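You operate a simulated robot arm through the tools that you are given. There is no shell and no other tool.

You run a simulated two-armed robot. Do the job below in one go: nothing can be reset, and whatever is moved stays where it is left.

JOB
Stone the burr off the green tile in the jig and tray it.
Fine: it goes in the small green tray; the stone goes back on its mat. Set down upright: rubbing stone. What is to be rubbed or washed off counts as gone when no trace of it is left.

It is judged by the outcome, as a careful person would: the job done as asked, and still so three seconds after it is handed in. It fails if anything else is knocked over, pushed out of place, dropped, spilled or broken.

ROBOT AND FRAMES
Two 7-joint arms with fingered hands on one trunk that stands fixed in place. Base frame: the origin is at the foot of the trunk, x ahead of it, y to its left, z up. Readings come in m, rad, newtons and seconds.
The left shoulder is at [0.08, 0.198, 1.498], the right one opposite. With the tool pointing down near the work surface each hand reaches from about 0.1 to 0.68 m from the base axis, measured 20 degrees to its own side. Payload 4 kg a hand.
Tool frame (each hand has its own): the origin (TCP) lies between the finger pads and is the grasp point; the fingertips stand 0.026 m ahead of it; z points along the fingers, y is the line along which they close. The gripper opens to 0.132 m. The gripper's body begins 0.073 m behind the TCP. The gripper is a hand of 4 fingers: y runs from the thumb to the fingers, the wrist lies at [0, 0, -0.239] in the tool frame.
Orientation is told as [roll, pitch, yaw] about the base's x, y, z axes, in that order, counted from this pose: with the fingers straight down and closing along the base's y, the tool's x points along the base's -x, its y along +y and its z along -z.

CONTROLS
- The arms move only by the tool servo_tool. It takes "left_deltas", "right_deltas" or both (then of equal length, played together; a hand with none holds still); each is a list of rows, each a list of 6 numbers: the shift along the base's x, y, z in m, then the turn, a rotation vector about the base's x, y, z in rad. In form: [[dx, dy, dz, wx, wy, wz], ...]. A call has 1 to 20 rows; each row shifts and turns the commanded pose from where the row before left it. Each row takes 0.2 s and may step no farther than 0.05 m and 0.15 rad from the row before; otherwise, the whole call is refused. A pose out of reach is approached as far as the arm can. The call stops where the force on the tool passes 60 N (or 10 N more than at its start, if that is more) or the arm is blocked; 0.2 s more then pass. In this call time passes only in rows, and 0.2 s behind the last. It gives the time, the measured TCP pose, the force on the tool (base axes), the opening and the grip force at its end, in the units of the frame above (readings bear some noise), with the torque about the TCP (base axes, N m) and any sound that the robot's microphone picked up.
- Cameras (640 x 400 px; columns grow to the right, rows downward): "scene" is now at [0.0901, 0.0175, 1.6386]; the picture's right is [0.28, -0.96, 0.00], its down [-0.85, -0.24, -0.47] and it looks along [0.45, 0.13, -0.88] (base axes); focal length 349 px, centre (320, 200). "left" rides on the left gripper at [-0.068, 0.002, -0.097] in its tool frame; the picture's right is [-0.03, -1.00, 0.00], its down [0.82, -0.02, -0.58] and it looks along [0.58, -0.01, 0.82] (tool axes); focal length 270 px, centre (320, 200). "right" rides on the right gripper at [0.068, 0.002, -0.097] in its tool frame; the picture's right is [-0.03, 1.00, 0.00], its down [-0.82, -0.02, -0.58] and it looks along [-0.58, -0.01, 0.82] (tool axes); focal length 270 px, centre (320, 200). There is no depth. A picture from a camera that has moved, and an enlarged one, comes with that camera's place and axes in the base frame and with its lens.
- grab_frame(camera): a new picture of that camera. It takes no simulated time.
- slide_trunk(by): slides the trunk up (or, below 0, down) by that many m; the arms and the scene camera ride with it, the base frame stays. It gives what a move gives, with no picture.
- curl_fingers(finger1, finger2, finger3, thumb_bend, hand): sets how far each is bent, from 0 (flat) to 1 (curled in); at 0.3 the hand is open as for a grip, at 0.7 the pads meet at the TCP. One left out holds its place. A second passes; each finger stops where it meets its share of the squeeze, and holds until it gets a number again. It is the only way to open and close the hand. It gives what a move gives, with no picture; readings hold the bend of each and the force on the fingers (four entries, about 0 where the hand has none), thumb and palm.
- head_to(pan, tilt): turns the head with the scene camera to pan (to the left, within 1.501 rad either way) and tilt (down, from -0.506 to 1.204), counted from straight ahead of the robot. It gives what a move gives.
- inspect(camera, box): a new picture of the part [left, top, right, bottom] of that camera's present view, enlarged. It takes no simulated time.
- sign_off(): hands the job in; it is judged then, once.

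Nothing tells you positions but the pictures and the camera data. Unless the task says otherwise, let go and move clear before handing in.

The tools are called after "Emit:" as a command line: name --argument value ..., lists and objects as JSON in quotes. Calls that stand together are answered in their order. servo_tool: Moves the arms, as the interface text tells. Its arguments: {"type":"object","properties":{"left_deltas":{"type":"array","items":{"type":"array","items":{"type":"number"}}},"right_deltas":{"type":"array","items":{"type":"array","items":{"type":"number"}}}},"required":[]} The other tools are called the same way: slide_trunk (by) slides the trunk up or down; curl_fingers (finger1, finger2, finger3, thumb_bend, hand) moves the fingers one by one; head_to (pan, tilt) turns the head that bears the scene camera; grab_frame (camera) takes a picture; inspect (camera, box) takes an enlarged picture of a part of a camera's view; sign_off () hands the job in.

At the start:

```text
time: 0.0
left_position: [0.3366, 0.192, 1.0673]
left_tcp_rot: [0.0, 0.0, -0.001]
left_contact_force: [0.2, 0.1, 0.4]
left_wrist_torque: [-0.02, 0.01, -0.03]
left_opening: 0.1319
left_gripper_force: 0.1
left_shape: jaw
left_bend: [0.3, 0.3, 0.3, 0.3]
left_finger forces: [0.0, 0.1, 0.1, 0.1, 0.1, 0.0]
right_position: [0.3683, -0.1213, 1.0457]
right_tcp_rot: [-0.001, 0.0, 0.0]
right_contact_force: [-0.1, -0.2, 0.3]
right_wrist_torque: [0.02, 0.0, 0.01]
right_opening: 0.1319
right_gripper_force: 0.1
right_shape: jaw
right_bend: [0.3, 0.3, 0.3, 0.3]
right_finger forces: [0.0, 0.0, 0.1, 0.0, 0.0, 0.0]
trunk travel left (down, up): [-0.807, 0.033]
head pan, tilt: [0.279, 1.08]
```

scene: 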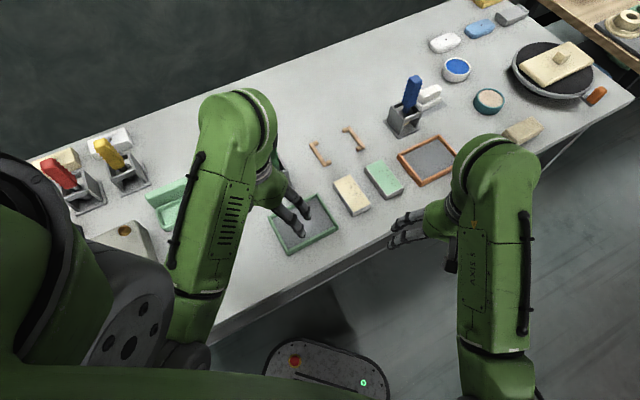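
right: 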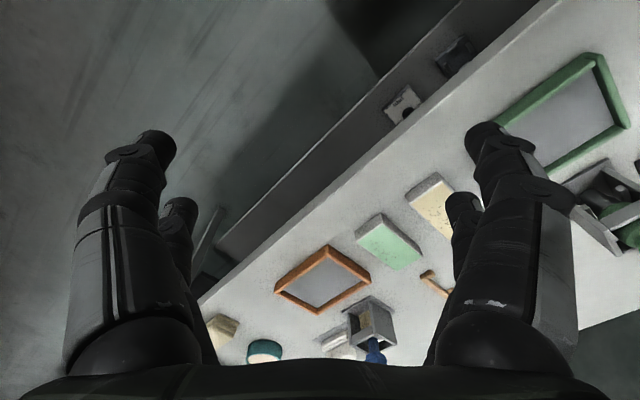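
left: 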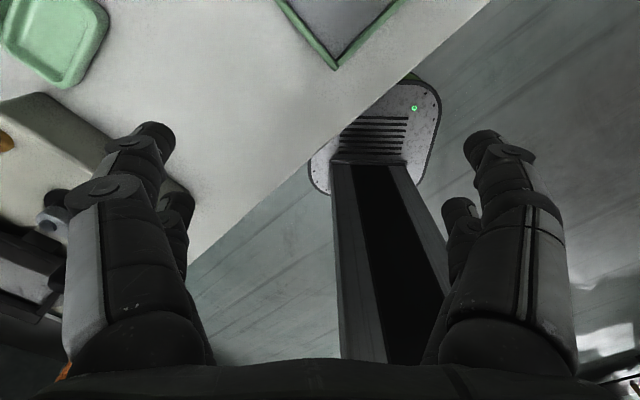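

The bench holds several trays, blocks and jigs, but the arms hide part of it. I'll look around with the head first, without moving the arms.

Emit:
inspect --camera "scene" --box '[360, 0, 640, 180]'

Emit:
inspect --camera "scene" --box '[20, 100, 220, 270]'

Emit:
inspect --camera "scene" --box '[240, 100, 480, 270]'

```text
2.22 times, centred on (500, 90) of scene
camera zoom: at [0.0901, 0.0175, 1.6386], right [0.28, -0.96, 0.0], down [-0.85, -0.24, -0.47], along [0.45, 0.13, -0.88], focal length 775 px, centre (-80, 444)
```

zoom: 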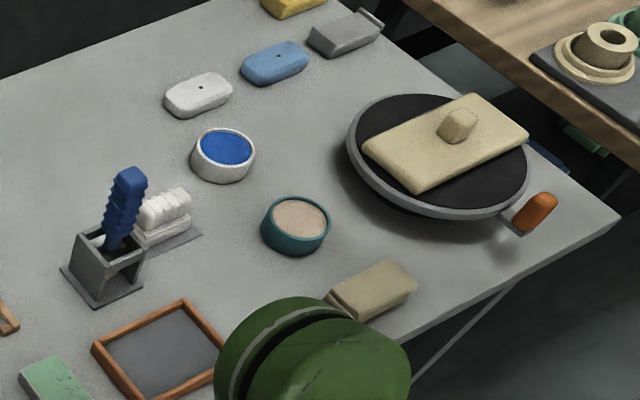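

```text
2.35 times, centred on (120, 185) of scene
camera zoom: at [0.0901, 0.0175, 1.6386], right [0.28, -0.96, 0.0], down [-0.85, -0.24, -0.47], along [0.45, 0.13, -0.88], focal length 820 px, centre (791, 235)
```

zoom: 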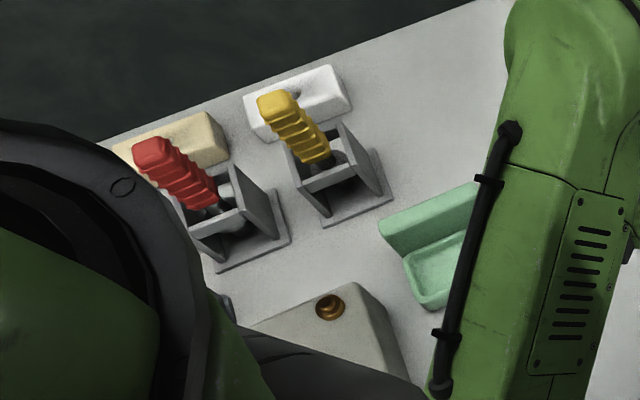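

```text
2.35 times, centred on (360, 185) of scene
camera zoom: at [0.0901, 0.0175, 1.6386], right [0.28, -0.96, 0.0], down [-0.85, -0.24, -0.47], along [0.45, 0.13, -0.88], focal length 820 px, centre (226, 235)
```

zoom: 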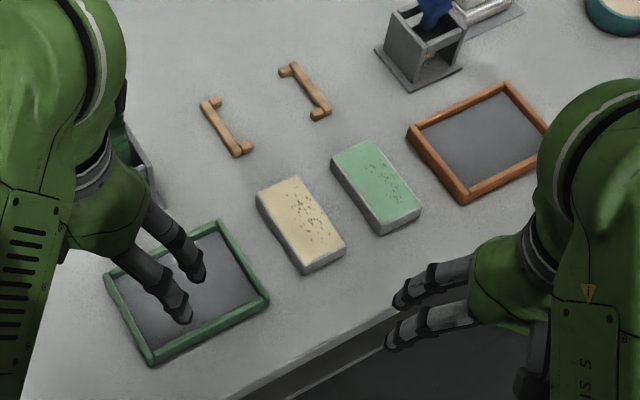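

The left arm covers the middle-left of the bench, where I think I see a grey jig with something green in it. Both hands are about 0.25 m above the table, which I put near z≈0.79, so I'll pull them aside to see.

Emit:
servo_tool --left_deltas '[[-0.03, 0.035, 0.01, 0, 0, 0], [-0.03, 0.035, 0.01, 0, 0, 0], [-0.03, 0.035, 0.01, 0, 0, 0], [-0.03, 0.035, 0.01, 0, 0, 0]]' --right_deltas '[[-0.03, -0.035, 0.01, 0, 0, 0], [-0.03, -0.035, 0.01, 0, 0, 0], [-0.03, -0.035, 0.01, 0, 0, 0], [-0.03, -0.035, 0.01, 0, 0, 0]]'

Emit:
grab_frame --camera "scene"

Emit:
grab_frame --camera "left"

Emit:
grab_frame --camera "right"

```text
time: 0.8
left_position: [0.33, 0.2276, 1.0551]
left_tcp_rot: [0.002, -0.001, -0.205]
left_contact_force: [-0.1, -0.3, 0.4]
left_wrist_torque: [0.0, -0.01, 0.01]
left_opening: 0.1317
left_gripper_force: 0.1
left_shape: jaw
left_bend: [0.3, 0.3, 0.3, 0.3]
left_finger forces: [0.0, 0.0, 0.0, 0.1, 0.1, 0.0]
left hand out of reach, approached as far as the arm can: row 1, 2, 3
right_position: [0.2991, -0.2153, 1.0564]
right_tcp_rot: [0.0, -0.002, -0.001]
right_contact_force: [0.2, 0.8, -0.9]
right_wrist_torque: [-0.02, 0.0, -0.02]
right_opening: 0.1317
right_gripper_force: 0.0
right_shape: jaw
right_bend: [0.3, 0.3, 0.3, 0.3]
right_finger forces: [0.0, 0.0, 0.0, 0.0, 0.0, 0.0]
right hand out of reach, approached as far as the arm can: row 2, 3
trunk travel left (down, up): [-0.807, 0.033]
head pan, tilt: [0.279, 1.08]
stopped in row 3 (left hand): the arm was blocked; the commanded pose is now the measured one
```

```text
taken
camera scene: at [0.0913, 0.0176, 1.6383], right [0.28, -0.96, 0.0], down [-0.85, -0.24, -0.47], along [0.45, 0.13, -0.88], focal length 349 px, centre (320, 200)
```

scene: 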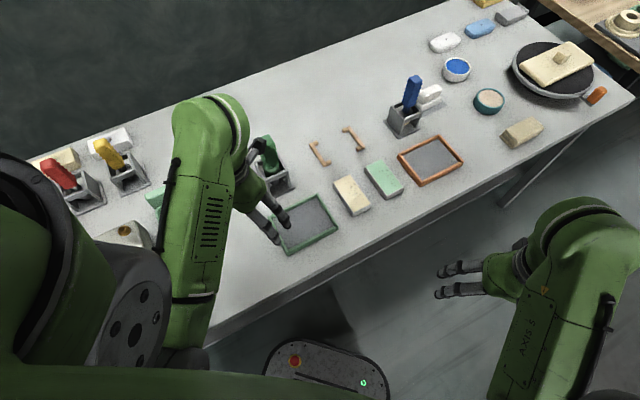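

```text
taken
camera left: at [0.398, 0.2167, 1.1524], right [-0.18, -0.98, 0.0], down [-0.8, 0.15, 0.58], along [-0.57, 0.1, -0.82], focal length 270 px, centre (320, 200)
```

left: 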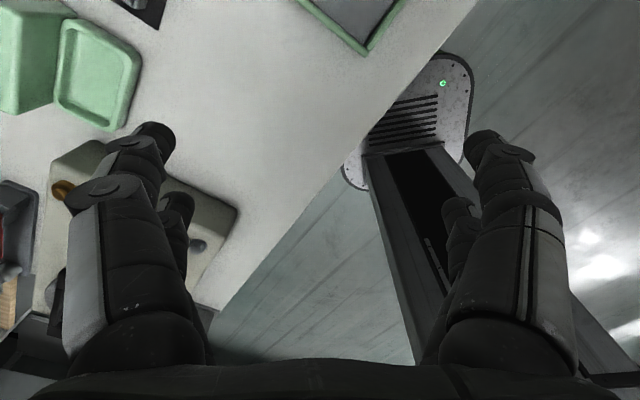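

```text
taken
camera right: at [0.2312, -0.2129, 1.1531], right [0.03, 1.0, 0.0], down [0.82, -0.02, 0.58], along [0.58, -0.01, -0.82], focal length 270 px, centre (320, 200)
```

right: 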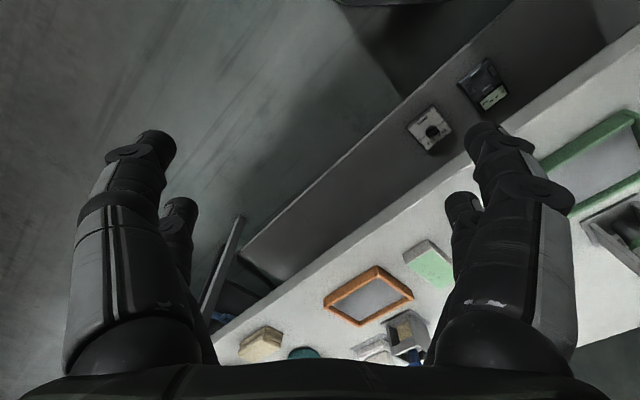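

The left hand reached a folding limit there but nothing touched. I'll zoom in on each group of objects to work out the jig, stone, mat and trays.

Emit:
inspect --camera "scene" --box '[330, 150, 410, 220]'

Emit:
inspect --camera "scene" --box '[380, 60, 540, 160]'

Emit:
inspect --camera "scene" --box '[230, 120, 350, 260]'

Emit:
inspect --camera "left" --box '[0, 0, 260, 160]'

Emit:
inspect --camera "right" --box '[200, 220, 460, 370]'

```text
5.71 times, centred on (370, 185) of scene
camera zoom: at [0.0913, 0.0176, 1.6383], right [0.28, -0.96, 0.0], down [-0.85, -0.24, -0.47], along [0.45, 0.13, -0.88], focal length 1992 px, centre (34, 286)
```

zoom: 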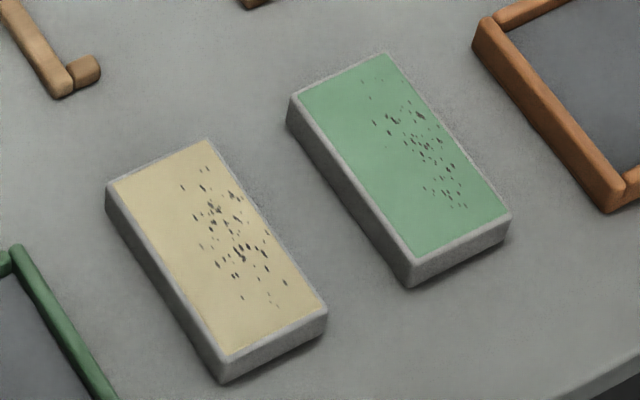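

```text
4.00 times, centred on (460, 110) of scene
camera zoom: at [0.0913, 0.0176, 1.6383], right [0.28, -0.96, 0.0], down [-0.85, -0.24, -0.47], along [0.45, 0.13, -0.88], focal length 1394 px, centre (-240, 560)
```

zoom: 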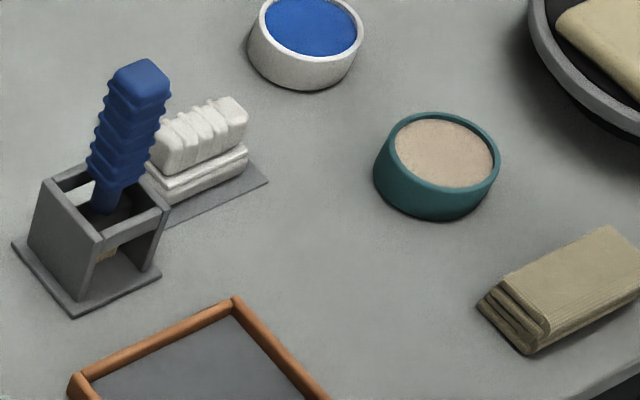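

```text
2.86 times, centred on (290, 190) of scene
camera zoom: at [0.0913, 0.0176, 1.6383], right [0.28, -0.96, 0.0], down [-0.85, -0.24, -0.47], along [0.45, 0.13, -0.88], focal length 996 px, centre (406, 229)
```

zoom: 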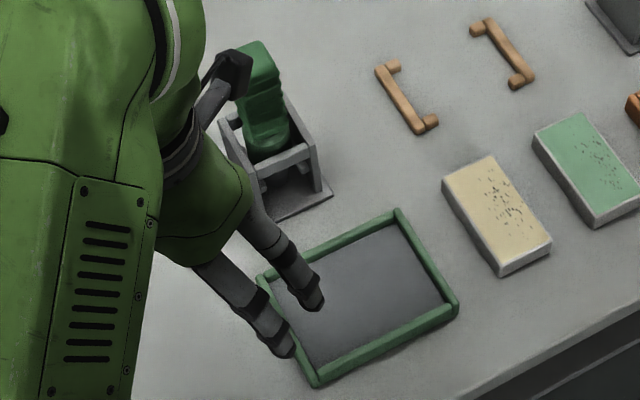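

```text
2.46 times, centred on (130, 80) of left
camera zoom: at [0.398, 0.2167, 1.1524], right [-0.18, -0.98, 0.0], down [-0.8, 0.15, 0.58], along [-0.57, 0.1, -0.82], focal length 665 px, centre (788, 495)
```

zoom: 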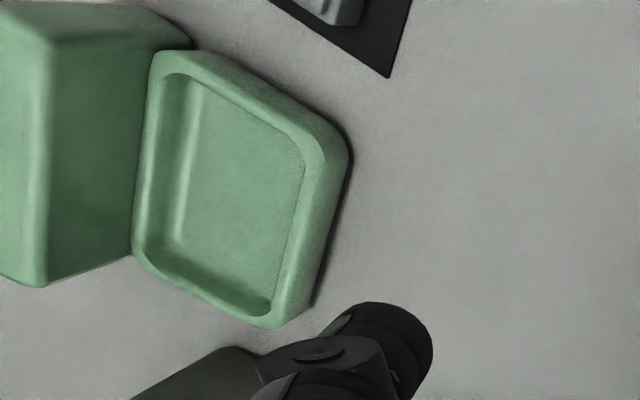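

```text
2.46 times, centred on (330, 295) of right
camera zoom: at [0.2312, -0.2129, 1.1531], right [0.03, 1.0, 0.0], down [0.82, -0.02, 0.58], along [0.58, -0.01, -0.82], focal length 665 px, centre (295, -34)
```

zoom: 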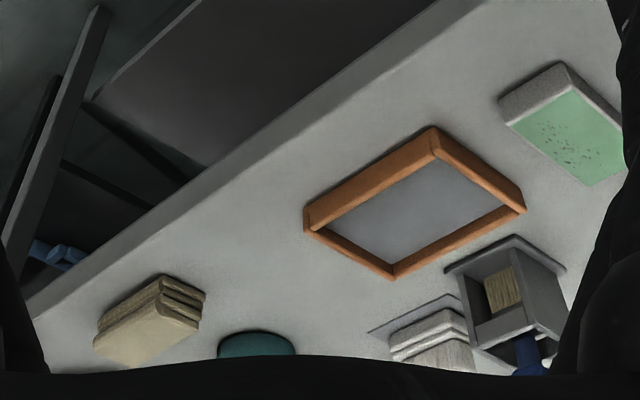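

I see cream and green blocks with dark specks, two coloured frames, brushes in holders and a light green dish. I haven't found the jig or stone for certain yet, so I'll pan the head for other views.

Emit:
head_to --pan 0.75 --tilt 0.8

Emit:
grab_frame --camera "scene"

Emit:
head_to --pan -0.35 --tilt 0.8

Emit:
grab_frame --camera "scene"

```text
time: 1.7
left_position: [0.3281, 0.2281, 1.0556]
left_tcp_rot: [0.001, -0.003, -0.204]
left_contact_force: [-0.3, 0.0, -0.3]
left_wrist_torque: [0.0, 0.02, 0.0]
left_opening: 0.132
left_gripper_force: 0.0
left_shape: jaw
left_bend: [0.3, 0.3, 0.3, 0.3]
left_finger forces: [0.0, 0.1, 0.0, 0.0, 0.1, 0.0]
right_position: [0.2976, -0.2145, 1.0566]
right_tcp_rot: [0.0, -0.002, -0.002]
right_contact_force: [-0.6, 0.3, -0.5]
right_wrist_torque: [-0.02, -0.02, -0.03]
right_opening: 0.1321
right_gripper_force: 0.1
right_shape: jaw
right_bend: [0.3, 0.3, 0.3, 0.3]
right_finger forces: [0.0, 0.0, 0.1, 0.0, 0.0, 0.0]
trunk travel left (down, up): [-0.807, 0.033]
head pan, tilt: [0.75, 0.799]
```

```text
taken
camera scene: at [0.0872, 0.0548, 1.6591], right [0.68, -0.73, 0.0], down [-0.53, -0.49, -0.7], along [0.51, 0.47, -0.72], focal length 349 px, centre (320, 200)
```

scene: 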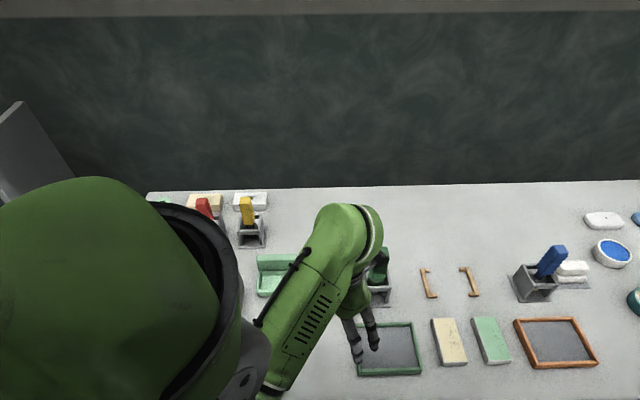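

```text
time: 3.0
left_position: [0.3291, 0.2272, 1.0557]
left_tcp_rot: [0.001, -0.004, -0.204]
left_contact_force: [-0.8, -0.2, 0.2]
left_wrist_torque: [-0.05, -0.01, -0.01]
left_opening: 0.1316
left_gripper_force: 0.0
left_shape: jaw
left_bend: [0.3, 0.3, 0.3, 0.3]
left_finger forces: [0.0, 0.0, 0.1, 0.0, 0.1, 0.0]
right_position: [0.2986, -0.2146, 1.0561]
right_tcp_rot: [0.0, -0.002, 0.0]
right_contact_force: [0.7, 0.5, 0.6]
right_wrist_torque: [-0.01, 0.02, -0.02]
right_opening: 0.1316
right_gripper_force: 0.0
right_shape: jaw
right_bend: [0.3, 0.3, 0.3, 0.3]
right_finger forces: [0.0, 0.0, 0.1, 0.0, 0.1, 0.0]
trunk travel left (down, up): [-0.807, 0.033]
head pan, tilt: [-0.351, 0.799]
```

```text
taken
camera scene: at [0.1039, -0.0278, 1.6592], right [-0.34, -0.94, 0.0], down [-0.67, 0.25, -0.7], along [0.65, -0.24, -0.72], focal length 349 px, centre (320, 200)
```

scene: 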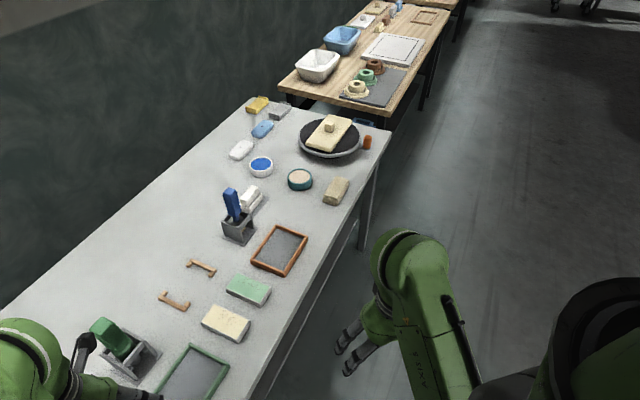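

Something grey on a black mat shows at the top of the left hand's view, near (0.43, 0.40), still hidden behind the left arm from the head. I'll move the left hand forward and up and use its camera to look back down on that area.

Emit:
servo_tool --left_deltas '[[0.03, 0.02, 0.01, 0, 0, 0.04], [0.03, 0.03, 0.01, 0, 0, 0.04], [0.03, 0.03, 0.01, 0, 0, 0.04], [0.03, 0.03, 0.01, 0, 0, 0.04], [0.03, 0.03, 0.01, 0, 0, 0.04]]'

Emit:
grab_frame --camera "left"

Emit:
grab_frame --camera "scene"

```text
time: 4.2
left_position: [0.4856, 0.3587, 1.0758]
left_tcp_rot: [0.001, 0.0, 0.002]
left_contact_force: [0.2, 0.0, 0.4]
left_wrist_torque: [-0.03, 0.03, -0.02]
left_opening: 0.1319
left_gripper_force: 0.1
left_shape: jaw
left_bend: [0.3, 0.3, 0.3, 0.3]
left_finger forces: [0.0, 0.0, 0.0, 0.1, 0.0, 0.0]
left hand out of reach, approached as far as the arm can: row 1, 2, 3
right_position: [0.3004, -0.2146, 1.0557]
right_tcp_rot: [0.0, -0.001, 0.0]
right_contact_force: [1.1, 1.0, 0.6]
right_wrist_torque: [0.0, 0.02, 0.02]
right_opening: 0.1318
right_gripper_force: 0.1
right_shape: jaw
right_bend: [0.3, 0.3, 0.3, 0.3]
right_finger forces: [0.0, 0.0, 0.1, 0.1, 0.0, 0.0]
trunk travel left (down, up): [-0.807, 0.033]
head pan, tilt: [-0.351, 0.799]
```

```text
taken
camera left: at [0.5549, 0.361, 1.1725], right [0.03, -1.0, 0.0], down [-0.82, -0.02, 0.58], along [-0.58, -0.01, -0.82], focal length 270 px, centre (320, 200)
```

left: 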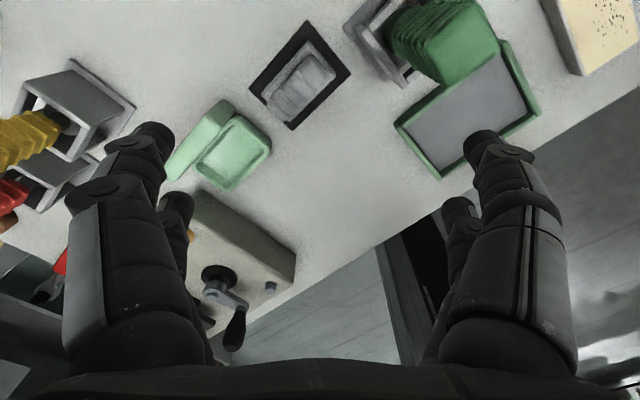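

```text
taken
camera scene: at [0.1065, -0.0269, 1.6586], right [-0.34, -0.94, 0.0], down [-0.67, 0.25, -0.7], along [0.65, -0.24, -0.72], focal length 349 px, centre (320, 200)
```

scene: 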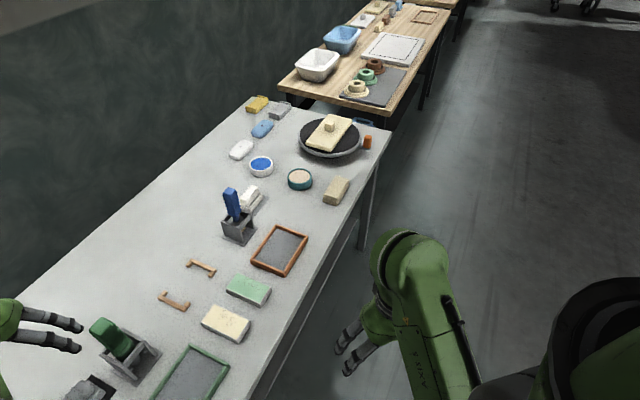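

Now visible: a grey ridged block on a dark mat, which is likely the rubbing stone, along with a green brush in a holder, a light green dish and the green-framed tray. I'll look closer at each.

Emit:
inspect --camera "left" --box '[230, 0, 390, 140]'

Emit:
inspect --camera "left" --box '[140, 70, 300, 200]'

Emit:
inspect --camera "left" --box '[340, 0, 640, 190]'

Emit:
inspect --camera "scene" --box '[60, 220, 320, 400]'

Emit:
inspect --camera "scene" --box '[210, 170, 290, 250]'

```text
2.86 times, centred on (310, 70) of left
camera zoom: at [0.5549, 0.361, 1.1725], right [0.03, -1.0, 0.0], down [-0.82, -0.02, 0.58], along [-0.58, -0.01, -0.82], focal length 772 px, centre (349, 571)
```

zoom: 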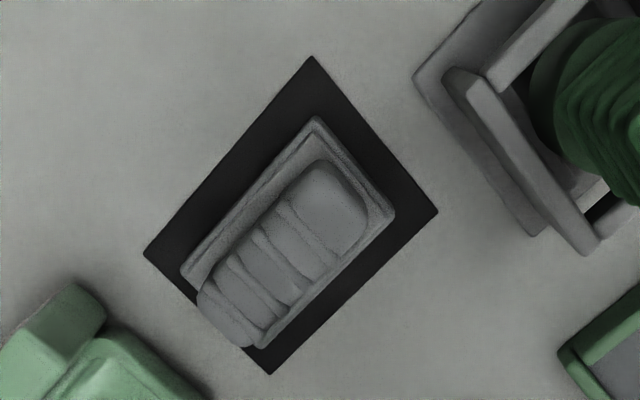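

```text
3.08 times, centred on (220, 135) of left
camera zoom: at [0.5549, 0.361, 1.1725], right [0.03, -1.0, 0.0], down [-0.82, -0.02, 0.58], along [-0.58, -0.01, -0.82], focal length 832 px, centre (628, 400)
```

zoom: 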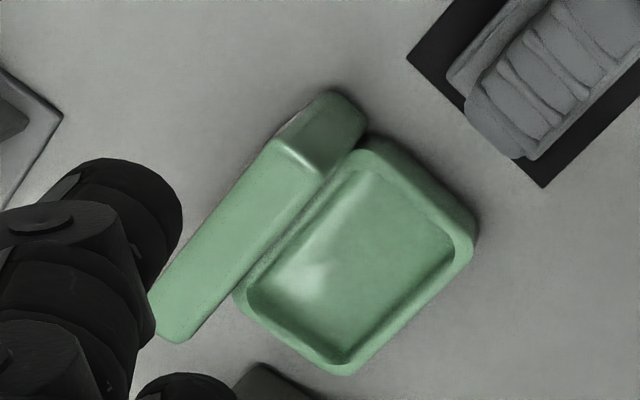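

```text
2.11 times, centred on (490, 95) of left
camera zoom: at [0.5549, 0.361, 1.1725], right [0.03, -1.0, 0.0], down [-0.82, -0.02, 0.58], along [-0.58, -0.01, -0.82], focal length 569 px, centre (-38, 421)
```

zoom: 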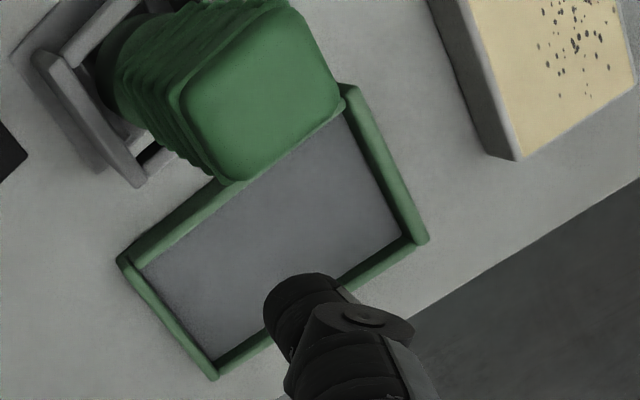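

```text
2.22 times, centred on (190, 310) of scene
camera zoom: at [0.1065, -0.0269, 1.6586], right [-0.34, -0.94, 0.0], down [-0.67, 0.25, -0.7], along [0.65, -0.24, -0.72], focal length 775 px, centre (609, -44)
```

zoom: 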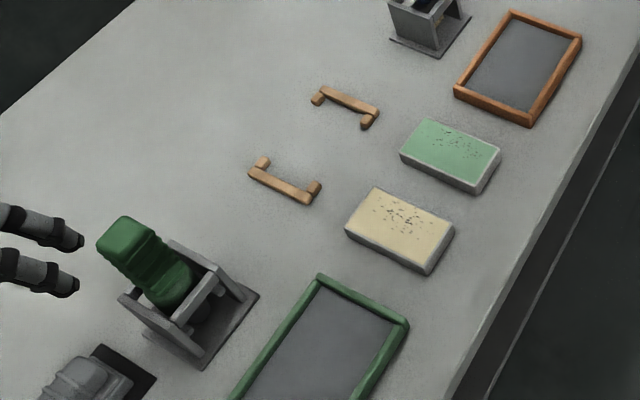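

```text
5.00 times, centred on (250, 210) of scene
camera zoom: at [0.1065, -0.0269, 1.6586], right [-0.34, -0.94, 0.0], down [-0.67, 0.25, -0.7], along [0.65, -0.24, -0.72], focal length 1743 px, centre (670, 150)
```

zoom: 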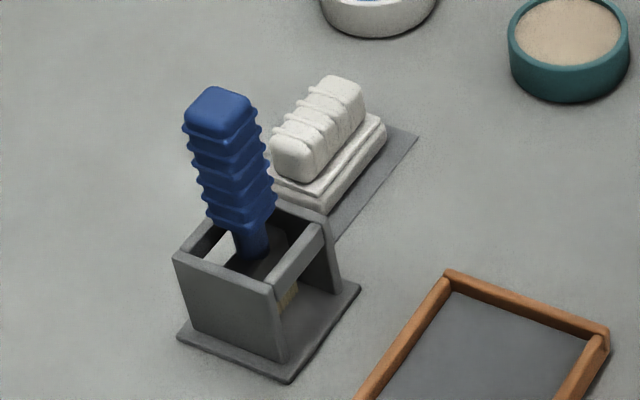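

The grey ridged block on the dark mat is near (0.45, 0.40), and the green-framed tray is about 0.12 × 0.15 m, centred near (0.44, 0.165). The speckled green block is near (0.63, -0.01), so I'll bring the right-hand camera over it to see how it sits in a jig.

Emit:
servo_tool --right_deltas '[[0.036, 0.032, 0.0, 0, 0, 0], [0.036, 0.032, 0.0, 0, 0, 0], [0.036, 0.032, 0.0, 0, 0, 0], [0.036, 0.032, 0.0, 0, 0, 0], [0.036, 0.032, 0, 0, 0, 0]]'

Emit:
grab_frame --camera "right"

Emit:
inspect --camera "right" --box '[200, 60, 470, 340]'

```text
time: 5.4
left_position: [0.4863, 0.3584, 1.0751]
left_tcp_rot: [0.001, -0.001, -0.001]
left_contact_force: [-0.8, -0.4, 0.9]
left_wrist_torque: [-0.02, 0.04, 0.0]
left_opening: 0.1319
left_gripper_force: 0.1
left_shape: jaw
left_bend: [0.3, 0.3, 0.3, 0.3]
left_finger forces: [0.1, 0.0, 0.1, 0.1, 0.0, 0.0]
right_position: [0.4816, -0.0533, 1.055]
right_tcp_rot: [-0.002, 0.002, 0.001]
right_contact_force: [1.1, 0.4, 0.3]
right_wrist_torque: [-0.02, 0.02, 0.0]
right_opening: 0.1318
right_gripper_force: 0.0
right_shape: jaw
right_bend: [0.3, 0.3, 0.3, 0.3]
right_finger forces: [0.0, 0.1, 0.0, 0.1, 0.0, 0.1]
trunk travel left (down, up): [-0.807, 0.033]
head pan, tilt: [-0.351, 0.799]
```

```text
taken
camera right: at [0.4129, -0.0522, 1.1524], right [0.03, 1.0, 0.0], down [0.82, -0.02, 0.58], along [0.58, -0.02, -0.82], focal length 270 px, centre (320, 200)
```

right: 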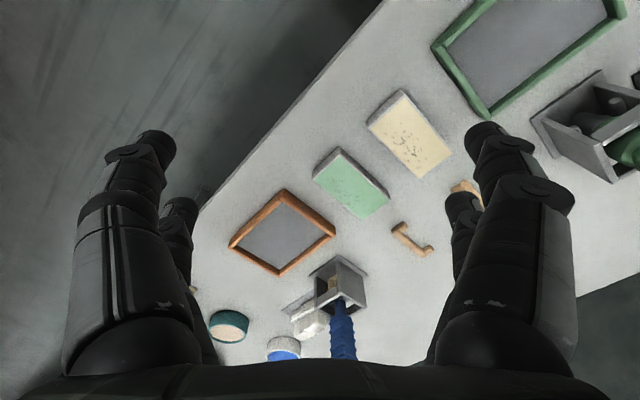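

```text
1.43 times, centred on (335, 200) of right
camera zoom: at [0.4129, -0.0522, 1.1524], right [0.03, 1.0, 0.0], down [0.82, -0.02, 0.58], along [0.58, -0.02, -0.82], focal length 386 px, centre (299, 200)
```

zoom: 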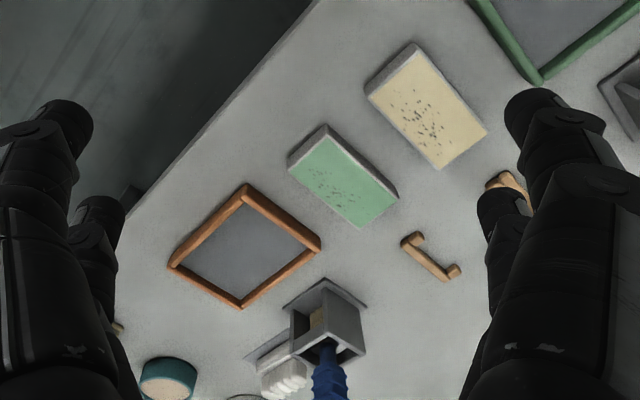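

Emit:
inspect --camera "right" --box '[300, 130, 400, 230]'

Emit:
inspect --camera "right" --box '[350, 70, 470, 190]'

Emit:
inspect --camera "right" --box '[380, 200, 450, 270]'

Emit:
inspect --camera "right" --box '[220, 240, 380, 370]'

```text
4.00 times, centred on (350, 180) of right
camera zoom: at [0.4129, -0.0522, 1.1524], right [0.03, 1.0, 0.0], down [0.82, -0.02, 0.58], along [0.58, -0.02, -0.82], focal length 1081 px, centre (200, 280)
```

zoom: 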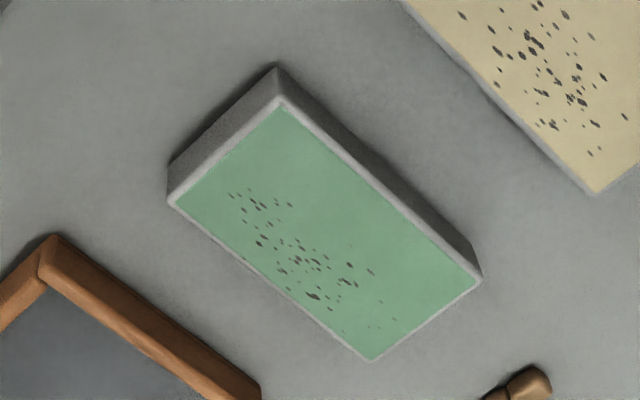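

```text
3.33 times, centred on (410, 130) of right
camera zoom: at [0.4129, -0.0522, 1.1524], right [0.03, 1.0, 0.0], down [0.82, -0.02, 0.58], along [0.58, -0.02, -0.82], focal length 901 px, centre (20, 433)
```

zoom: 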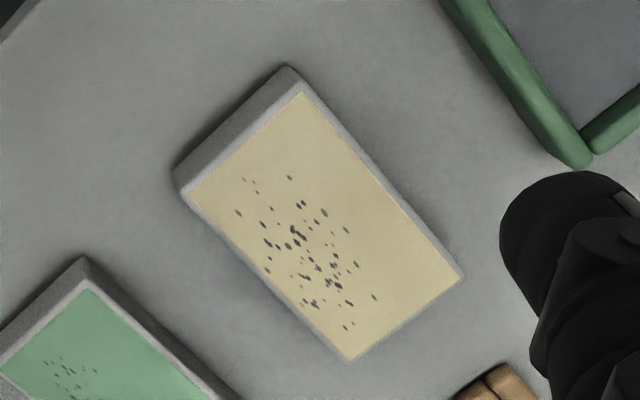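

```text
5.71 times, centred on (415, 235) of right
camera zoom: at [0.4129, -0.0522, 1.1524], right [0.03, 1.0, 0.0], down [0.82, -0.02, 0.58], along [0.58, -0.02, -0.82], focal length 1544 px, centre (-223, 0)
```

zoom: 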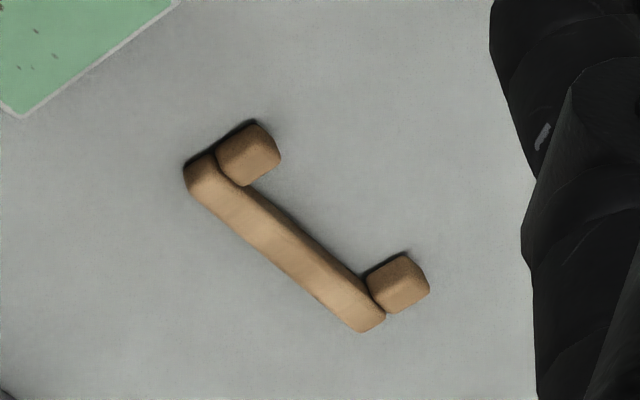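

```text
3.08 times, centred on (300, 305) of right
camera zoom: at [0.4129, -0.0522, 1.1524], right [0.03, 1.0, 0.0], down [0.82, -0.02, 0.58], along [0.58, -0.02, -0.82], focal length 832 px, centre (382, -123)
```

zoom: 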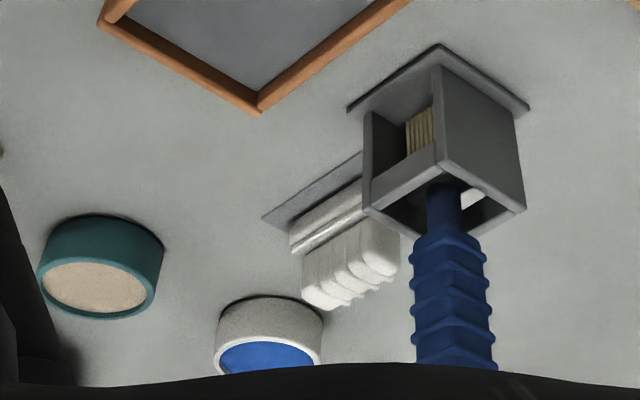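

The two wooden C-shaped brackets face each other across an empty rectangle near (0.70, 0.14), and the stubs leave room for a tile end-on. So this pair is the jig, it's empty, and the green tile has to be set in it for stoning. I'll measure it properly from the head.

Emit:
head_to --pan 0.15 --tilt 0.95

Emit:
grab_frame --camera "scene"

```text
time: 6.3
left_position: [0.4842, 0.3572, 1.0775]
left_tcp_rot: [0.002, -0.003, -0.001]
left_contact_force: [-0.2, -1.2, 0.5]
left_wrist_torque: [-0.02, 0.01, 0.05]
left_opening: 0.1322
left_gripper_force: 0.1
left_shape: jaw
left_bend: [0.3, 0.3, 0.3, 0.3]
left_finger forces: [0.0, 0.0, 0.0, 0.0, 0.0, 0.1]
right_position: [0.4773, -0.0559, 1.0559]
right_tcp_rot: [0.001, -0.003, 0.0]
right_contact_force: [0.0, -0.4, 0.2]
right_wrist_torque: [0.05, -0.02, -0.05]
right_opening: 0.132
right_gripper_force: 0.1
right_shape: jaw
right_bend: [0.3, 0.3, 0.3, 0.3]
right_finger forces: [0.0, 0.0, 0.1, 0.0, 0.0, 0.0]
trunk travel left (down, up): [-0.807, 0.033]
head pan, tilt: [0.15, 0.949]
```

```text
taken
camera scene: at [0.0997, 0.0103, 1.6477], right [0.15, -0.99, 0.0], down [-0.8, -0.12, -0.58], along [0.58, 0.09, -0.81], focal length 349 px, centre (320, 200)
```

scene: 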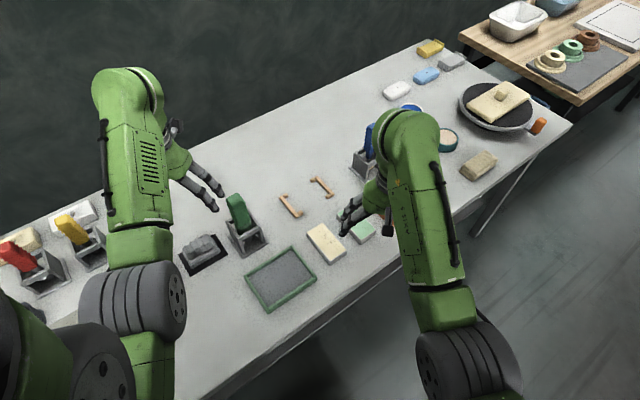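

The right hand hides the green tile, so I'll retract it to the right. Then I'll measure the jig, tile, stone and tray from the head.

Emit:
servo_tool --right_deltas '[[-0.036, -0.034, 0.005, 0, 0, 0], [-0.036, -0.034, 0.005, 0, 0, 0], [-0.036, -0.034, 0.005, 0, 0, 0], [-0.036, -0.034, 0.005, 0, 0, 0]]'

Emit:
inspect --camera "scene" --box '[260, 150, 420, 290]'

Emit:
inspect --camera "scene" --box '[265, 165, 345, 225]'

Emit:
inspect --camera "scene" --box '[165, 180, 325, 320]'

```text
time: 7.3
left_position: [0.4833, 0.3579, 1.0775]
left_tcp_rot: [0.0, -0.005, -0.002]
left_contact_force: [0.3, 0.0, -0.1]
left_wrist_torque: [-0.01, -0.01, 0.0]
left_opening: 0.1319
left_gripper_force: 0.0
left_shape: jaw
left_bend: [0.3, 0.3, 0.3, 0.3]
left_finger forces: [0.0, 0.1, 0.0, 0.1, 0.0, 0.1]
right_position: [0.3339, -0.1914, 1.0737]
right_tcp_rot: [0.0, -0.006, -0.002]
right_contact_force: [-0.3, -0.6, -0.1]
right_wrist_torque: [0.01, 0.01, 0.0]
right_opening: 0.1318
right_gripper_force: 0.1
right_shape: jaw
right_bend: [0.3, 0.3, 0.3, 0.3]
right_finger forces: [0.1, 0.0, 0.1, 0.0, 0.1, 0.0]
right hand out of reach, approached as far as the arm can: row 4
trunk travel left (down, up): [-0.807, 0.033]
head pan, tilt: [0.15, 0.949]
```

```text
2.86 times, centred on (340, 220) of scene
camera zoom: at [0.0987, 0.0107, 1.6478], right [0.15, -0.99, 0.0], down [-0.8, -0.12, -0.58], along [0.58, 0.09, -0.81], focal length 996 px, centre (263, 143)
```

zoom: 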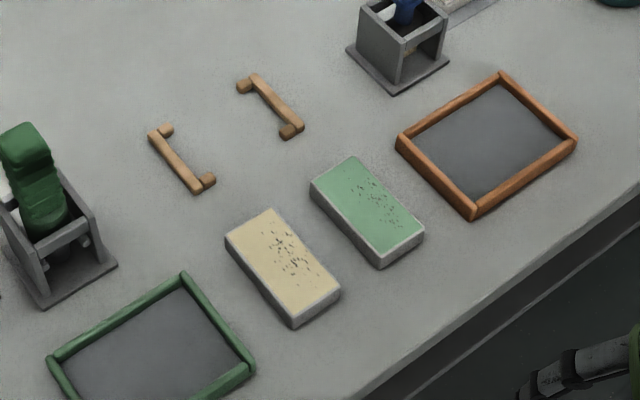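

```text
6.67 times, centred on (305, 195) of scene
camera zoom: at [0.0987, 0.0107, 1.6478], right [0.15, -0.99, 0.0], down [-0.8, -0.12, -0.58], along [0.58, 0.09, -0.81], focal length 2324 px, centre (420, 233)
```

zoom: 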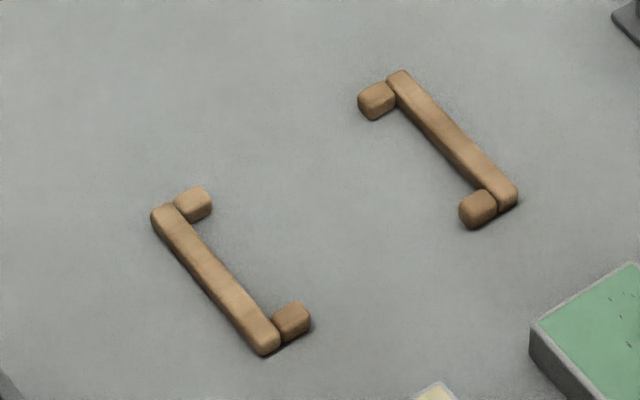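

```text
2.86 times, centred on (245, 250) of scene
camera zoom: at [0.0987, 0.0107, 1.6478], right [0.15, -0.99, 0.0], down [-0.8, -0.12, -0.58], along [0.58, 0.09, -0.81], focal length 996 px, centre (534, 57)
```

zoom: 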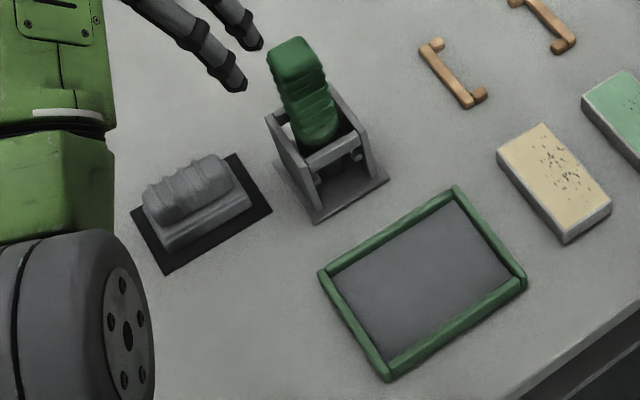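

The jig's two wooden stops face each other about 0.13 m apart on a line at -45°, centred near (0.703, 0.140). The tile, about 0.108 × 0.055 m, must therefore be turned 90° to fit. I'll send the left hand high over the green tile, turned +45° so it closes across the tile, and refine from its camera.

Emit:
servo_tool --left_deltas '[[0.017, -0.046, 0.003, 0, 0, 0.098], [0.017, -0.046, 0.003, 0, 0, 0.098], [0.017, -0.046, 0.003, 0, 0, 0.098], [0.017, -0.046, 0.003, 0, 0, 0.098], [0.017, -0.046, 0, 0, 0, 0.098], [0.017, -0.046, 0, 0, 0, 0.098], [0.017, -0.046, 0, 0, 0, 0.098], [0.017, -0.046, 0, 0, 0, 0.099]]'

Emit:
grab_frame --camera "left"

Emit:
grab_frame --camera "scene"

```text
time: 9.2
left_position: [0.621, -0.0159, 1.09]
left_tcp_rot: [0.004, -0.004, 0.782]
left_contact_force: [-0.1, -1.1, 0.0]
left_wrist_torque: [0.0, -0.02, 0.01]
left_opening: 0.1318
left_gripper_force: 0.1
left_shape: jaw
left_bend: [0.3, 0.3, 0.3, 0.3]
left_finger forces: [0.0, 0.0, 0.0, 0.0, 0.0, 0.1]
right_position: [0.3363, -0.1923, 1.0729]
right_tcp_rot: [0.002, -0.006, 0.001]
right_contact_force: [0.4, 0.7, 0.1]
right_wrist_torque: [0.01, 0.0, 0.04]
right_opening: 0.1319
right_gripper_force: 0.0
right_shape: jaw
right_bend: [0.3, 0.3, 0.3, 0.3]
right_finger forces: [0.0, 0.0, 0.0, 0.1, 0.0, 0.0]
trunk travel left (down, up): [-0.807, 0.033]
head pan, tilt: [0.15, 0.949]
```

```text
taken
camera left: at [0.6692, 0.0363, 1.1867], right [0.72, -0.69, 0.0], down [-0.56, -0.59, 0.57], along [-0.4, -0.41, -0.82], focal length 270 px, centre (320, 200)
```

left: 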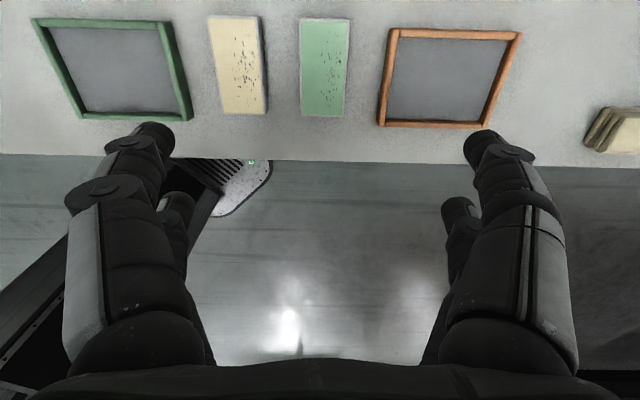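

```text
taken
camera scene: at [0.1018, 0.008, 1.6475], right [0.15, -0.99, 0.0], down [-0.8, -0.12, -0.58], along [0.57, 0.09, -0.81], focal length 349 px, centre (320, 200)
```

scene: 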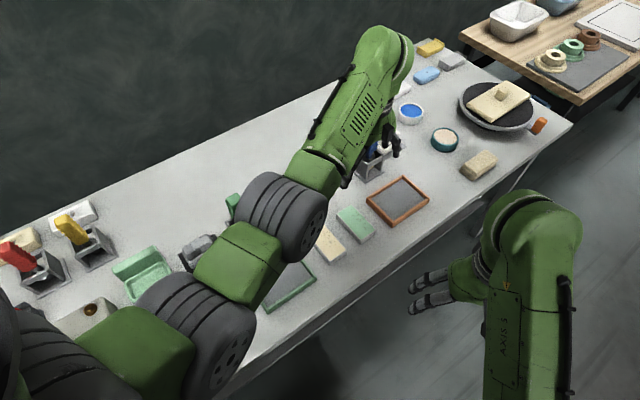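

Reached, and the tile's edges run straight in the left camera, so the yaw is right and the tile centre sits about (0.63, -0.011). I'll narrow the fingers so they fit between the neighbours, correct the offset and come down partway.

Emit:
curl_fingers --hand "left" --finger1 0.42 --finger2 0.42 --finger3 0.42 --thumb_bend 0.42

Emit:
servo_tool --left_deltas '[[0.003, 0.0015, -0.025, 0, 0, 0], [0.003, 0.0015, -0.025, 0, 0, 0], [0.003, 0.002, -0.025, 0, 0, 0], [0, 0, -0.025, 0, 0, 0], [0, 0, -0.025, 0, 0, 0], [0, 0, -0.02, 0, 0, 0]]'

Emit:
grab_frame --camera "left"

```text
time: 10.2
left_position: [0.6195, -0.0114, 1.0906]
left_tcp_rot: [0.001, -0.001, 0.784]
left_contact_force: [0.5, -0.5, 0.2]
left_wrist_torque: [0.02, 0.03, -0.02]
left_opening: 0.0937
left_gripper_force: 0.0
left_shape: fingers
left_bend: [0.42, 0.42, 0.42, 0.42]
left_finger forces: [0.0, 0.0, 0.0, 0.0, 0.0, 0.0]
right_position: [0.3341, -0.1907, 1.0736]
right_tcp_rot: [0.0, -0.007, -0.001]
right_contact_force: [-0.2, -0.8, 0.1]
right_wrist_torque: [0.02, -0.01, 0.0]
right_opening: 0.132
right_gripper_force: 0.0
right_shape: jaw
right_bend: [0.3, 0.3, 0.3, 0.3]
right_finger forces: [0.0, 0.0, 0.0, 0.0, 0.1, 0.1]
trunk travel left (down, up): [-0.807, 0.033]
head pan, tilt: [0.15, 0.949]
```

```text
time: 11.6
left_position: [0.6283, -0.0045, 0.9409]
left_tcp_rot: [0.0, -0.002, 0.784]
left_contact_force: [0.1, -0.4, -0.5]
left_wrist_torque: [0.0, 0.02, 0.0]
left_opening: 0.0938
left_gripper_force: 0.0
left_shape: fingers
left_bend: [0.42, 0.42, 0.42, 0.42]
left_finger forces: [0.1, 0.0, 0.0, 0.0, 0.0, 0.0]
right_position: [0.3339, -0.1918, 1.0735]
right_tcp_rot: [-0.001, -0.005, -0.001]
right_contact_force: [0.5, -0.3, 0.5]
right_wrist_torque: [0.03, -0.03, 0.04]
right_opening: 0.1319
right_gripper_force: 0.0
right_shape: jaw
right_bend: [0.3, 0.3, 0.3, 0.3]
right_finger forces: [0.1, 0.1, 0.0, 0.0, 0.1, 0.0]
trunk travel left (down, up): [-0.807, 0.033]
head pan, tilt: [0.15, 0.949]
```

```text
taken
camera left: at [0.6772, 0.0448, 1.0394], right [0.72, -0.69, 0.0], down [-0.56, -0.59, 0.58], along [-0.4, -0.42, -0.82], focal length 270 px, centre (320, 200)
```

left: 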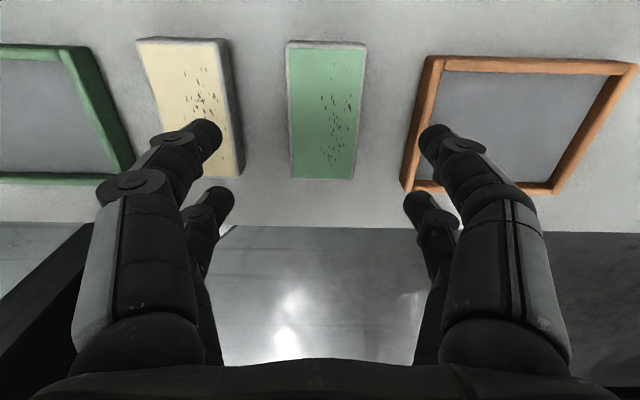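

The tile centre is about (-4, -7) mm from the hand in base x and y. I'll correct that and come down to just above the tile.

Emit:
servo_tool --left_deltas '[[-0.0036, -0.0072, -0.01, 0, 0, 0], [0, 0, -0.02, 0, 0, 0], [0, 0, -0.02, 0, 0, 0], [0, 0, -0.015, 0, 0, 0]]'

Emit:
grab_frame --camera "left"

Emit:
inspect --camera "scene" --box '[300, 120, 460, 260]'

```text
time: 12.6
left_position: [0.6233, -0.0132, 0.8797]
left_tcp_rot: [0.001, -0.002, 0.784]
left_contact_force: [-0.6, 0.3, 0.1]
left_wrist_torque: [-0.03, 0.03, -0.01]
left_opening: 0.0937
left_gripper_force: 0.0
left_shape: fingers
left_bend: [0.42, 0.42, 0.42, 0.42]
left_finger forces: [0.0, 0.0, 0.0, 0.0, 0.0, 0.0]
right_position: [0.3345, -0.1925, 1.0733]
right_tcp_rot: [0.0, -0.005, 0.0]
right_contact_force: [-0.4, 0.5, -0.1]
right_wrist_torque: [0.0, 0.02, 0.0]
right_opening: 0.1319
right_gripper_force: 0.0
right_shape: jaw
right_bend: [0.3, 0.3, 0.3, 0.3]
right_finger forces: [0.1, 0.0, 0.1, 0.0, 0.1, 0.0]
trunk travel left (down, up): [-0.807, 0.033]
head pan, tilt: [0.15, 0.949]
```

```text
taken
camera left: at [0.6717, 0.0375, 0.9765], right [0.72, -0.69, 0.0], down [-0.56, -0.59, 0.58], along [-0.4, -0.42, -0.82], focal length 270 px, centre (320, 200)
```

left: 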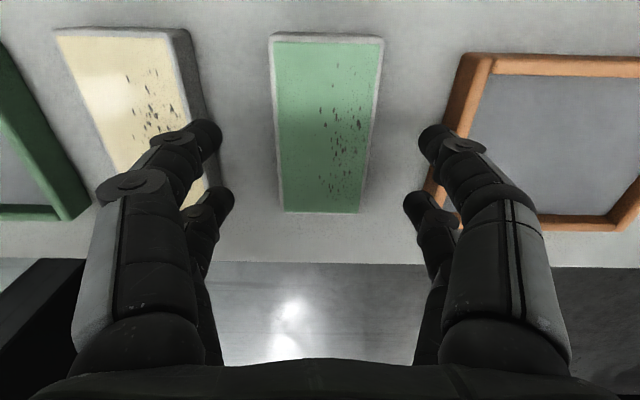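

```text
2.86 times, centred on (380, 190) of scene
camera zoom: at [0.1004, 0.0103, 1.6476], right [0.15, -0.99, 0.0], down [-0.8, -0.12, -0.58], along [0.58, 0.09, -0.81], focal length 996 px, centre (149, 229)
```

zoom: 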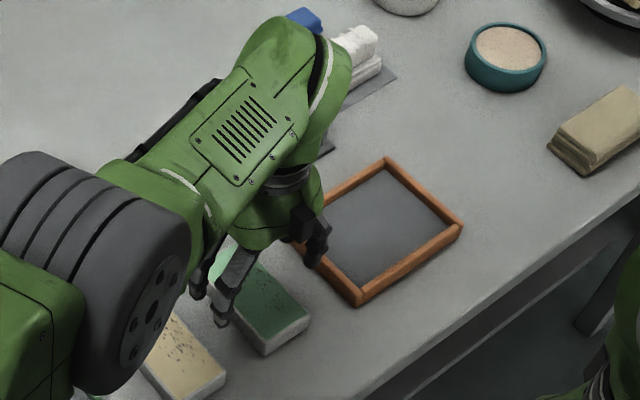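

The hand is centred across the tile. I'll shift a few millimetres along its length and come down until the fingertips are just off the table, watching the force.

Emit:
servo_tool --left_deltas '[[0.0045, 0.0035, -0.01, 0, 0, 0], [0, 0, -0.012, 0, 0, 0], [0, 0, -0.012, 0, 0, 0], [0, 0, -0.008, 0, 0, 0]]'

Emit:
grab_frame --camera "left"

```text
time: 13.6
left_position: [0.612, -0.007, 0.8561]
left_tcp_rot: [-0.007, -0.009, 0.783]
left_contact_force: [6.8, 1.0, 26.9]
left_wrist_torque: [0.93, 1.21, -0.2]
left_opening: 0.0957
left_gripper_force: 13.5
left_shape: fingers
left_bend: [0.41, 0.43, 0.42, 0.42]
left_finger forces: [6.8, 20.1, 0.0, 0.0, 0.0, 0.0]
left hand out of reach, approached as far as the arm can: row 1, 2
right_position: [0.3323, -0.1924, 1.0741]
right_tcp_rot: [-0.001, -0.009, 0.0]
right_contact_force: [-0.5, 0.2, -0.3]
right_wrist_torque: [0.02, -0.02, 0.03]
right_opening: 0.1319
right_gripper_force: 0.0
right_shape: jaw
right_bend: [0.3, 0.3, 0.3, 0.3]
right_finger forces: [0.1, 0.0, 0.0, 0.0, 0.0, 0.0]
trunk travel left (down, up): [-0.807, 0.033]
head pan, tilt: [0.15, 0.949]
```

```text
taken
camera left: at [0.6588, 0.0434, 0.9538], right [0.72, -0.69, 0.01], down [-0.57, -0.59, 0.57], along [-0.39, -0.42, -0.82], focal length 270 px, centre (320, 200)
```

left: 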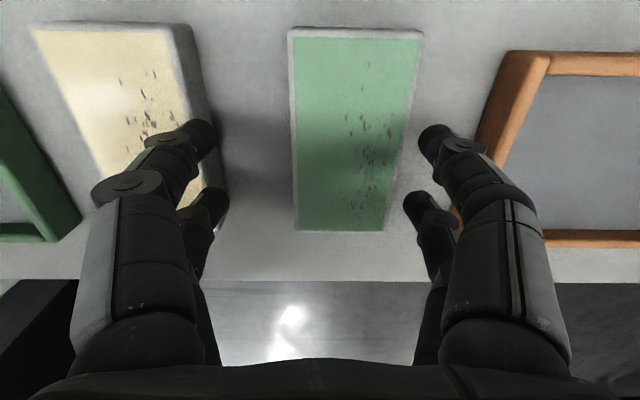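

The arm ran out of reach coming down, drifted back about 1 cm, and a finger is now resting on the edge of the cream tile. I'll lift straight up at once, then check the cream tile and lower the trunk for reach.

Emit:
servo_tool --left_deltas '[[0, 0, 0.04, 0, 0, 0], [0, 0, 0.04, 0, 0, 0], [0, 0, 0.04, 0, 0, 0], [0, 0, 0.04, 0, 0, 0]]'

Emit:
grab_frame --camera "left"

Emit:
grab_frame --camera "scene"

```text
time: 14.6
left_position: [0.6128, -0.0054, 1.0075]
left_tcp_rot: [0.002, -0.002, 0.784]
left_contact_force: [-0.5, 0.3, 0.4]
left_wrist_torque: [0.03, -0.01, 0.02]
left_opening: 0.0934
left_gripper_force: 0.1
left_shape: fingers
left_bend: [0.42, 0.42, 0.42, 0.42]
left_finger forces: [0.0, 0.1, 0.1, 0.0, 0.0, 0.0]
right_position: [0.335, -0.192, 1.0731]
right_tcp_rot: [0.0, -0.005, 0.0]
right_contact_force: [-0.1, -0.5, 1.0]
right_wrist_torque: [0.0, 0.0, -0.04]
right_opening: 0.1319
right_gripper_force: 0.1
right_shape: jaw
right_bend: [0.3, 0.3, 0.3, 0.3]
right_finger forces: [0.0, 0.1, 0.0, 0.0, 0.1, 0.0]
trunk travel left (down, up): [-0.807, 0.033]
head pan, tilt: [0.15, 0.949]
```

```text
taken
camera left: at [0.6604, 0.0455, 1.105], right [0.72, -0.69, 0.0], down [-0.56, -0.59, 0.58], along [-0.4, -0.41, -0.82], focal length 270 px, centre (320, 200)
```

left: 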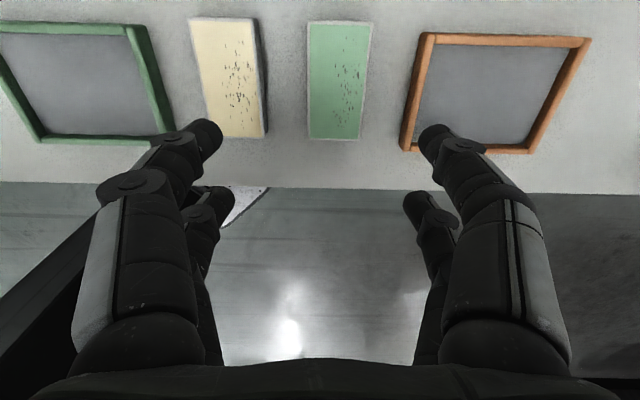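

```text
taken
camera scene: at [0.1009, 0.011, 1.6475], right [0.15, -0.99, 0.0], down [-0.8, -0.12, -0.58], along [0.58, 0.09, -0.81], focal length 349 px, centre (320, 200)
```

scene: 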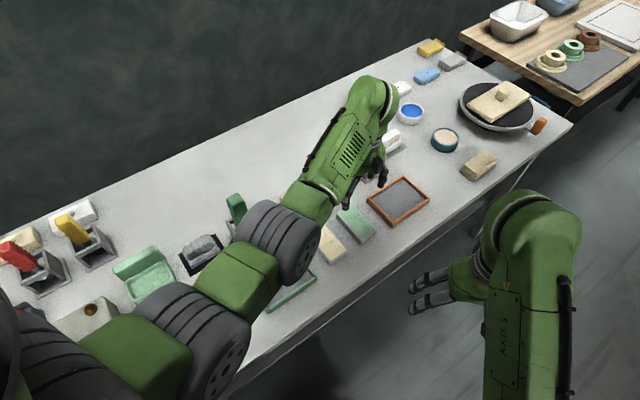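

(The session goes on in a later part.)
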